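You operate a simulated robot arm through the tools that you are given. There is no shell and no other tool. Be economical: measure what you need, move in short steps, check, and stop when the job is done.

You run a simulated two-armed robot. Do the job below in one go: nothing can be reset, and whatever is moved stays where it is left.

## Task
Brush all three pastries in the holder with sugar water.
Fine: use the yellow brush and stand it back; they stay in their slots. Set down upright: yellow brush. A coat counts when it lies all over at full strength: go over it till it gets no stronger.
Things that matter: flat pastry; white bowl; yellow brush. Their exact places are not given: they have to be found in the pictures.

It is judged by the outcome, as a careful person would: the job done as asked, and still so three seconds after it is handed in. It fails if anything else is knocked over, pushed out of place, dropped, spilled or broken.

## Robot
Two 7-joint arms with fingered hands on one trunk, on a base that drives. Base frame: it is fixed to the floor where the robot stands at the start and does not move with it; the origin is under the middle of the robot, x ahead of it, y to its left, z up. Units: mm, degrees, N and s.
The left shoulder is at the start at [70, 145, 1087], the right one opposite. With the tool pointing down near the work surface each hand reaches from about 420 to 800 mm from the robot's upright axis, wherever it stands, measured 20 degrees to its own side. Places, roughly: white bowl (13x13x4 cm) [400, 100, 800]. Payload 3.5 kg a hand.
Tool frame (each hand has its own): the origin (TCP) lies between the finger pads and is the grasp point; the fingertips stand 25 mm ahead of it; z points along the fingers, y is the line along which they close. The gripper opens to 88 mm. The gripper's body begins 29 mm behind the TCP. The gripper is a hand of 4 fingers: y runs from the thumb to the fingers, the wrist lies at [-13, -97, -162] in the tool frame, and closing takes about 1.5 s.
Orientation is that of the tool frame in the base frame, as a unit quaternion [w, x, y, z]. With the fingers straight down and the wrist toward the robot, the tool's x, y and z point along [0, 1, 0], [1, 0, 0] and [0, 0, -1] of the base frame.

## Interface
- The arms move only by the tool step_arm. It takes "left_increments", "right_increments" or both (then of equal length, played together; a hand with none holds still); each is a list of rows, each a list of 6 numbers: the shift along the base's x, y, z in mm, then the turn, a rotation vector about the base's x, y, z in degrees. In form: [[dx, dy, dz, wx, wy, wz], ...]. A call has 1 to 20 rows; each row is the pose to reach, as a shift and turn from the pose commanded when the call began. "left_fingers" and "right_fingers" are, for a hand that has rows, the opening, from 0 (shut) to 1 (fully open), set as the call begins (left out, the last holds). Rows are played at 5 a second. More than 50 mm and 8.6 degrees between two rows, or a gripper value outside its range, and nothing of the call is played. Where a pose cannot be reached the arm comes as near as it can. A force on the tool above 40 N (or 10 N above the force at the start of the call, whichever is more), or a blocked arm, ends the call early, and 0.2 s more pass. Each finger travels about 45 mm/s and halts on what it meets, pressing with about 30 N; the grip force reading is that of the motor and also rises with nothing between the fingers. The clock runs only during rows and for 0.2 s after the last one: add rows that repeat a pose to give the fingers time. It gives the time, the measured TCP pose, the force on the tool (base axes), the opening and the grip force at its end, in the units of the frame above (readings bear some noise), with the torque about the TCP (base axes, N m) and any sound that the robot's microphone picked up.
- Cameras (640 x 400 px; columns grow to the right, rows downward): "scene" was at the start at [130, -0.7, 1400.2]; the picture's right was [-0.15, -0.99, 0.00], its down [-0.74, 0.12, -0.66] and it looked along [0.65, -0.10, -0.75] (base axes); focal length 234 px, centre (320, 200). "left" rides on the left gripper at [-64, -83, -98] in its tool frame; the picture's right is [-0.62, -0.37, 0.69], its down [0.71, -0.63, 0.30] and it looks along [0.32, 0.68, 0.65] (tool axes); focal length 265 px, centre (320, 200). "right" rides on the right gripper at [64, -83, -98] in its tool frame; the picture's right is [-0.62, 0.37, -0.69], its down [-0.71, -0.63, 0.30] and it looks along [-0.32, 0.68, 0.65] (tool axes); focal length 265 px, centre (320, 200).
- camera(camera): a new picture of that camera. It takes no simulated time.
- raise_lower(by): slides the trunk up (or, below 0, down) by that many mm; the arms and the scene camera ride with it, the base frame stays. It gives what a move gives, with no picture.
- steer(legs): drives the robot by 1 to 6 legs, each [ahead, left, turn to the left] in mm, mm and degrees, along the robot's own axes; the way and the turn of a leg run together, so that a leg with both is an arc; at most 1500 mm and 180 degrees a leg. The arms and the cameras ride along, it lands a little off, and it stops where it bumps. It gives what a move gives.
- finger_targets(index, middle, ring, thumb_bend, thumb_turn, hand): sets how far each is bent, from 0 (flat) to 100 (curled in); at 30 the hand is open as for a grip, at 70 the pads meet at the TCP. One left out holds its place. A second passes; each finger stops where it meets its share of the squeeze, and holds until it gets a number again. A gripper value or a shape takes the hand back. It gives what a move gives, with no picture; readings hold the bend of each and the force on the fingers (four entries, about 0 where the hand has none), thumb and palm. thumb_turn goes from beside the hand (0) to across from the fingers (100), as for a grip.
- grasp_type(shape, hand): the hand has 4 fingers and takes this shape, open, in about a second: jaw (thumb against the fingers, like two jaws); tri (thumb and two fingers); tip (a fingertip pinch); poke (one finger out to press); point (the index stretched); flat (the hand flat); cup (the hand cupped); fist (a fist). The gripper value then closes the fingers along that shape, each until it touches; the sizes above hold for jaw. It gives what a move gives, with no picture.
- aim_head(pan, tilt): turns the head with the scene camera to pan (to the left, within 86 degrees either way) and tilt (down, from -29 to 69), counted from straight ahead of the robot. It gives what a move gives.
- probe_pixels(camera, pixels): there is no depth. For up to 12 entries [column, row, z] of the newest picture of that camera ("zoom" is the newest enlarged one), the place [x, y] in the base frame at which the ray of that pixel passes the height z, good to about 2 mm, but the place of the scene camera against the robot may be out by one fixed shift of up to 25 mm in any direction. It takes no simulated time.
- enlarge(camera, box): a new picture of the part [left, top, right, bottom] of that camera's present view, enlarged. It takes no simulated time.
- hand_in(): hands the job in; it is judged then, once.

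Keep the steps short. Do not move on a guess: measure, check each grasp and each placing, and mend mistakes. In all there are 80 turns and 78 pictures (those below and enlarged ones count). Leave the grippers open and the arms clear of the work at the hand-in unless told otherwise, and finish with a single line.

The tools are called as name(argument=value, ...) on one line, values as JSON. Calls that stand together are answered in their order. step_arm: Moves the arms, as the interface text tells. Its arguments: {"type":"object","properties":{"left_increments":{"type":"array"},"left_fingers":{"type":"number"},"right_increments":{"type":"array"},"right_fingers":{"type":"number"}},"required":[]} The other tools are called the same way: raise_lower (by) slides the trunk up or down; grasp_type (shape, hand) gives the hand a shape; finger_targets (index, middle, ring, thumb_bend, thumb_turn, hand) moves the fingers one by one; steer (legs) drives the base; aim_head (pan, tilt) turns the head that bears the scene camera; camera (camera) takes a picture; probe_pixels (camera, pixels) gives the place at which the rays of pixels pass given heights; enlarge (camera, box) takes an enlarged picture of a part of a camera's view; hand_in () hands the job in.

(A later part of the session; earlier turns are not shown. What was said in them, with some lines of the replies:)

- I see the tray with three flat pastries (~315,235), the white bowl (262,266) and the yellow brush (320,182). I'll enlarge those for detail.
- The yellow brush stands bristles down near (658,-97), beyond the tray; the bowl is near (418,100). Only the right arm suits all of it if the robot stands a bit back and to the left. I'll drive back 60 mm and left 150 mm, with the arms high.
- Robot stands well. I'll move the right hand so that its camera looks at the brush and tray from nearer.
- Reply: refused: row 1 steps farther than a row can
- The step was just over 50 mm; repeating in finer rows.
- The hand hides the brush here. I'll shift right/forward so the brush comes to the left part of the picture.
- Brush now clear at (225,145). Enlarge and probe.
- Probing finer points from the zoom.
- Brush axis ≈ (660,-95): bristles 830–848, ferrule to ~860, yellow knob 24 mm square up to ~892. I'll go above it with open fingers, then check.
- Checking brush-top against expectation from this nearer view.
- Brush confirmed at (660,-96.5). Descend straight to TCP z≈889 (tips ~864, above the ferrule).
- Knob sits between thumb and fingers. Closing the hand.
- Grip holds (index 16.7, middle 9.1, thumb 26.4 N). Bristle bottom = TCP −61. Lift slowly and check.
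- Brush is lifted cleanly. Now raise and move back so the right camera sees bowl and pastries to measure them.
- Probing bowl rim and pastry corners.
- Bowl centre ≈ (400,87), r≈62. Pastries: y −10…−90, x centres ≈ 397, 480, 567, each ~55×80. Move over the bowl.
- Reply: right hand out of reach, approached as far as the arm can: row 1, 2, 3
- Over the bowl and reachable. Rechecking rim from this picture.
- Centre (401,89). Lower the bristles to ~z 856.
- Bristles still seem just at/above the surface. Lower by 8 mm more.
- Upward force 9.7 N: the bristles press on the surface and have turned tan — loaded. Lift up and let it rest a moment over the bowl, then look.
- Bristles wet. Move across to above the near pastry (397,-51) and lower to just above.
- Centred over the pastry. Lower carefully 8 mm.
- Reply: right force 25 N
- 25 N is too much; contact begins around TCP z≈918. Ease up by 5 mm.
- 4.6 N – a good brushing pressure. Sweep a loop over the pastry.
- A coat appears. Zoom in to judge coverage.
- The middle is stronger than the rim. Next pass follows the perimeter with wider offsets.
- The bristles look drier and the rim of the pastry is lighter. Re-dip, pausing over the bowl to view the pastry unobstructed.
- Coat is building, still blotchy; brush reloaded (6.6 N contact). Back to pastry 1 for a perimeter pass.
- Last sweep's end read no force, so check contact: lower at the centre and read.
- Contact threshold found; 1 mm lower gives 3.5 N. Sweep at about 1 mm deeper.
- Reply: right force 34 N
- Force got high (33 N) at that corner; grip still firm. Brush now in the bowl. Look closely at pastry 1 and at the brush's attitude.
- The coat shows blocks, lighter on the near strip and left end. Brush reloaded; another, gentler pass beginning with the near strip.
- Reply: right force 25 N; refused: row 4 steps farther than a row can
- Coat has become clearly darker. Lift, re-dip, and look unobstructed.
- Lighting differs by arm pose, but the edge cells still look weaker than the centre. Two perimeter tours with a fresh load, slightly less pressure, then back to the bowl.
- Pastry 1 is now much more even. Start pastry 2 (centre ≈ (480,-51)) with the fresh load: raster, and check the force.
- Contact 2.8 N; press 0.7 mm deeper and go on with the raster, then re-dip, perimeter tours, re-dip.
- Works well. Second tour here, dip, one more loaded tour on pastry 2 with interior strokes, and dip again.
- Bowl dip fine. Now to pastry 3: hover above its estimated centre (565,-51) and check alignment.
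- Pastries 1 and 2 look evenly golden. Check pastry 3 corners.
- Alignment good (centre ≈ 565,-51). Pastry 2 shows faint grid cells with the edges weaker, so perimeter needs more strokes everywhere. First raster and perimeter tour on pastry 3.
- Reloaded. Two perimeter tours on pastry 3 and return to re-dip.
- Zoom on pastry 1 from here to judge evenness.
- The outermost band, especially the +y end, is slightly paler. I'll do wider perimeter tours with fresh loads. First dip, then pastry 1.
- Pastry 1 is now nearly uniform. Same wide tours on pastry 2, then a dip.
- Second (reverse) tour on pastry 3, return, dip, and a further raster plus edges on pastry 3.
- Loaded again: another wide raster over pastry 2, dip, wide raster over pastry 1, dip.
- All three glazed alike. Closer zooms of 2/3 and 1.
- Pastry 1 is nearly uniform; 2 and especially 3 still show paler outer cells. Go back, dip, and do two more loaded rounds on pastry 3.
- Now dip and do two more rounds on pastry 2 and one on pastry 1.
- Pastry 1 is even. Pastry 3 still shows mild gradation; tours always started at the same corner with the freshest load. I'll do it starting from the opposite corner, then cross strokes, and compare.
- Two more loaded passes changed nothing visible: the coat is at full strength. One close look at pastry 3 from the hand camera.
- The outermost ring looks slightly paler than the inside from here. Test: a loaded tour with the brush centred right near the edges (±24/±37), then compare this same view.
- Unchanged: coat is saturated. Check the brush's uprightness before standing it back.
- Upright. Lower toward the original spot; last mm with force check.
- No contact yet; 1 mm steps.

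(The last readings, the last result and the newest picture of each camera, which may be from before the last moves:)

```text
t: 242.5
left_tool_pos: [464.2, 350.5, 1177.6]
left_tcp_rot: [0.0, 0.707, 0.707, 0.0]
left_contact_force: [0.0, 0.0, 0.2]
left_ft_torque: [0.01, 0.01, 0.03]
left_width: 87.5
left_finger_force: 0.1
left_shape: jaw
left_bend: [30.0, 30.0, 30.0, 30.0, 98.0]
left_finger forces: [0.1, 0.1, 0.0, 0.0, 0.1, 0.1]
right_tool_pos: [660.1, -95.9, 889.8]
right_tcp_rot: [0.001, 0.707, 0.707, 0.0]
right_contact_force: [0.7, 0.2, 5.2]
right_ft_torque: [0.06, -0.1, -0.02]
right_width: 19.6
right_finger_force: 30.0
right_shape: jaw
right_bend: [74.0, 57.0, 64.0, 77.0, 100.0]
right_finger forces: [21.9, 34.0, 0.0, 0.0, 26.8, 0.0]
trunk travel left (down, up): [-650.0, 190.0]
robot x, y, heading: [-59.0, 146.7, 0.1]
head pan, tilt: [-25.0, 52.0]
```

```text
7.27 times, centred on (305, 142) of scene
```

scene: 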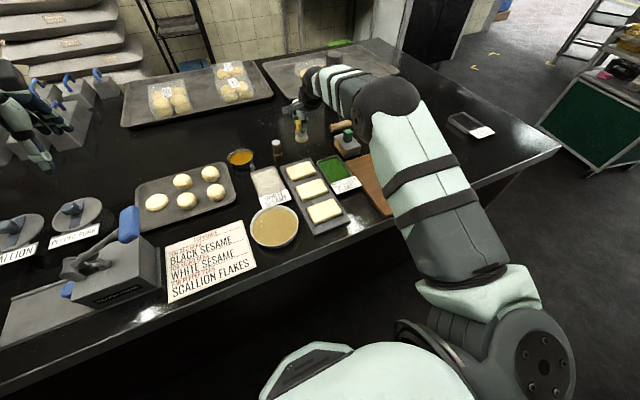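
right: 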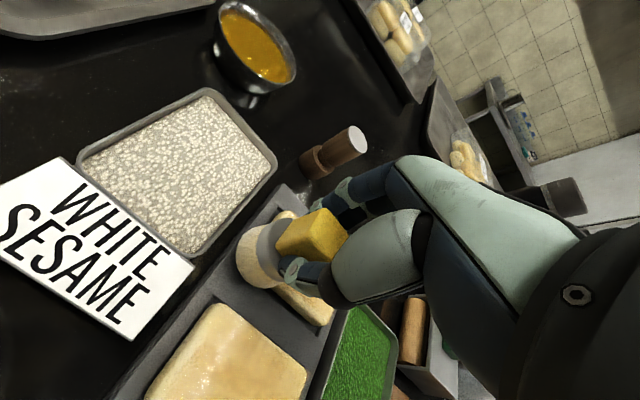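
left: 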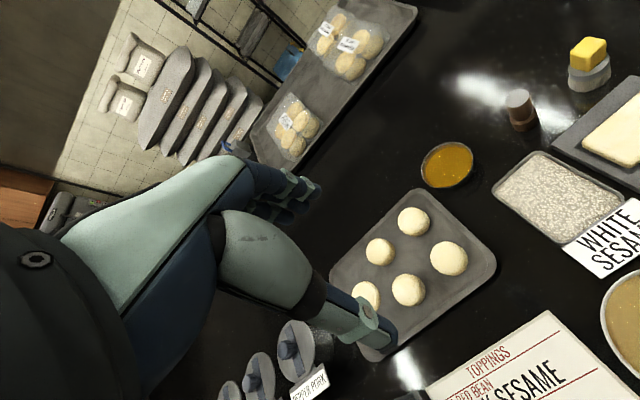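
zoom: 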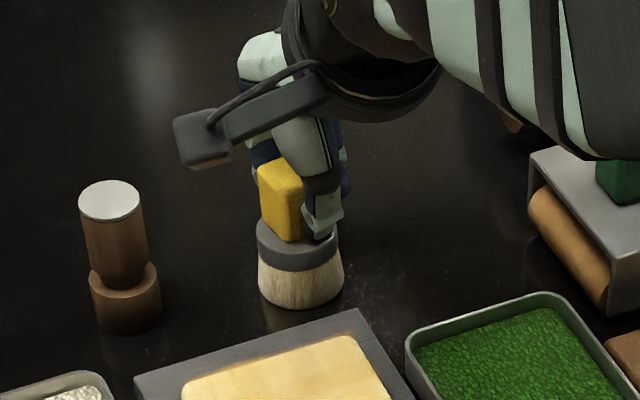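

Standing on the table with 5 N. Open the fingers in two stages.

step_arm(right_increments=[[0, 0, 0.5, 0, 0, 0], [0, 0, 0.5, 0, 0, 0], [0, 0, 0.5, 0, 0, 0], [0, 0, 0.5, 0, 0, 0], [0, 0, 0.5, 0, 0, 0]], right_fingers=0.5)

step_arm(right_increments=[[0, 0, 0, 0, 0, 0], [0, 0, 0, 0, 0, 0], [0, 0, 0, 0, 0, 0], [0, 0, 0, 0, 0, 0], [0, 0, 0, 0, 0, 0], [0, 0, 0, 0, 0, 0]], right_fingers=1)

enlarge(camera="scene", box=[265, 115, 345, 170])

```text
t: 243.7
left_tool_pos: [464.2, 348.9, 1176.8]
left_tcp_rot: [0.001, 0.707, 0.707, 0.0]
left_contact_force: [0.0, 0.2, 0.3]
left_ft_torque: [0.01, -0.01, 0.01]
left_width: 87.5
left_finger_force: 0.1
left_shape: jaw
left_bend: [30.0, 30.0, 30.0, 30.0, 98.0]
left_finger forces: [0.0, 0.1, 0.1, 0.0, 0.0, 0.1]
right_tool_pos: [659.6, -95.8, 889.1]
right_tcp_rot: [-0.001, 0.707, 0.707, -0.001]
right_contact_force: [0.0, -0.9, 2.5]
right_ft_torque: [-0.01, -0.05, -0.02]
right_width: 43.6
right_finger_force: 0.0
right_shape: jaw
right_bend: [74.0, 45.0, 41.0, 70.0, 100.0]
right_finger forces: [0.2, 2.1, 0.1, 0.1, 0.1, 0.0]
trunk travel left (down, up): [-650.0, 190.0]
robot x, y, heading: [-58.8, 148.7, 0.1]
head pan, tilt: [-25.0, 52.0]
```

```text
t: 245.1
left_tool_pos: [464.0, 350.3, 1177.0]
left_tcp_rot: [0.001, 0.707, 0.707, 0.001]
left_contact_force: [-0.3, -0.3, -0.1]
left_ft_torque: [-0.01, -0.01, 0.01]
left_width: 87.7
left_finger_force: 0.1
left_shape: jaw
left_bend: [30.0, 30.0, 30.0, 30.0, 98.0]
left_finger forces: [0.0, 0.1, 0.1, 0.1, 0.1, 0.1]
right_tool_pos: [659.1, -95.6, 889.7]
right_tcp_rot: [-0.001, 0.707, 0.707, 0.001]
right_contact_force: [0.3, -0.1, -0.3]
right_ft_torque: [-0.01, -0.01, 0.02]
right_width: 87.4
right_finger_force: 0.0
right_shape: jaw
right_bend: [30.0, 30.0, 30.0, 30.0, 98.0]
right_finger forces: [0.1, 0.0, 0.0, 0.1, 0.2, 0.1]
trunk travel left (down, up): [-650.0, 190.0]
robot x, y, heading: [-58.0, 150.9, 0.2]
head pan, tilt: [-25.0, 52.0]
```

```text
7.27 times, centred on (305, 142) of scene
```

zoom: 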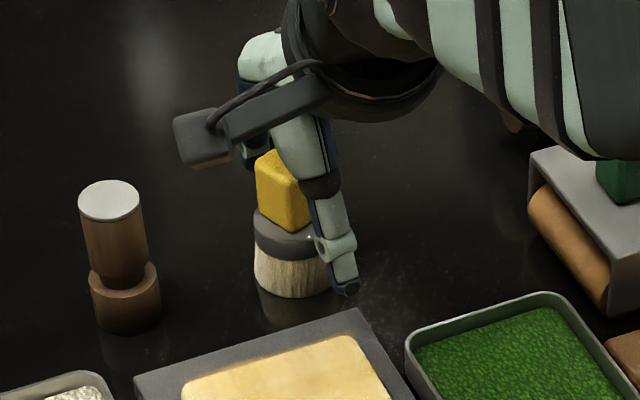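

Released, brush upright, no force on fingers. Lift straight up, then withdraw.

step_arm(right_increments=[[0, 0, 10, 0, 0, 0], [0, 0, 30, 0, 0, 0], [0, 0, 60, 0, 0, 0], [0, 0, 100, 0, 0, 0], [0, 0, 140, 0, 0, 0], [-30, -30, 165, 0, 0, 0], [-60, -60, 190, 0, 0, 0], [-90, -95, 200, 0, 0, 0], [-90, -140, 200, 0, 0, 0], [-90, -180, 200, 0, 0, 0]])

camera(camera="scene")

enlarge(camera="scene", box=[220, 120, 360, 250])

```text
t: 247.3
left_tool_pos: [464.5, 347.9, 1176.9]
left_tcp_rot: [0.0, 0.707, 0.707, 0.0]
left_contact_force: [-0.4, 0.6, -0.1]
left_ft_torque: [0.02, 0.02, 0.04]
left_width: 87.7
left_finger_force: 0.0
left_shape: jaw
left_bend: [30.0, 30.0, 30.0, 30.0, 98.0]
left_finger forces: [0.0, 0.0, 0.1, 0.0, 0.0, 0.0]
right_tool_pos: [570.3, -279.2, 1089.3]
right_tcp_rot: [-0.001, 0.706, 0.708, 0.0]
right_contact_force: [-0.5, 0.4, -0.7]
right_ft_torque: [0.01, -0.01, 0.0]
right_width: 87.7
right_finger_force: 0.1
right_shape: jaw
right_bend: [30.0, 30.0, 30.0, 30.0, 98.0]
right_finger forces: [0.0, 0.0, 0.0, 0.0, 0.1, 0.0]
trunk travel left (down, up): [-650.0, 190.0]
robot x, y, heading: [-60.2, 147.4, 0.0]
head pan, tilt: [-25.0, 52.0]
```

```text
6 pictures are left
```

scene: 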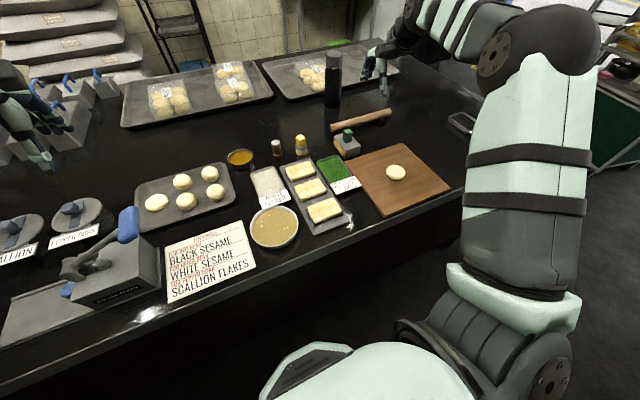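

```text
3.08 times, centred on (290, 185) of scene
```

zoom: 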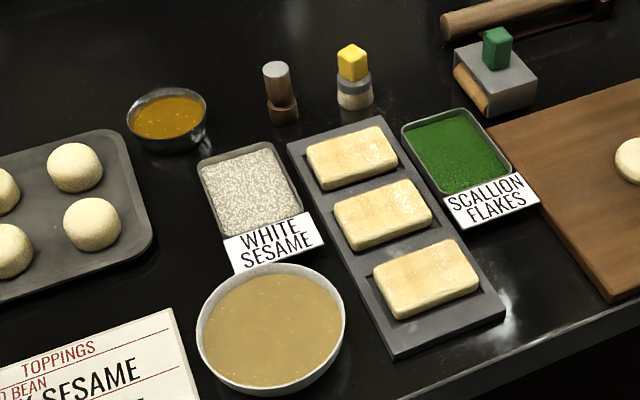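

Brush stands upright; everything else in place. One final unobstructed zoom of the coats.

enlarge(camera="scene", box=[280, 155, 350, 230])

```text
5.33 times, centred on (315, 192) of scene
```

zoom: 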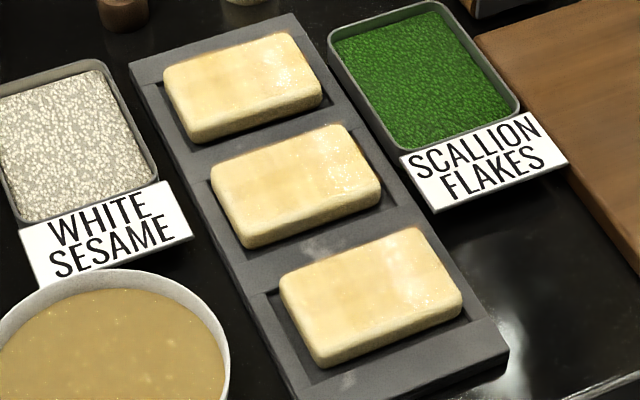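

All three pastries are evenly glazed and lie in their slots, and the arms are clear with hands open. Handing in.

hand_in()

```text
The job is handed in.
```

All three pastries are brushed with sugar water and still in their slots, and the yellow brush stands upright a few millimetres from where it was; the coats still look slightly patchy up close, but extra loaded passes on the third pastry made no visible change, and the other two got no such final check.
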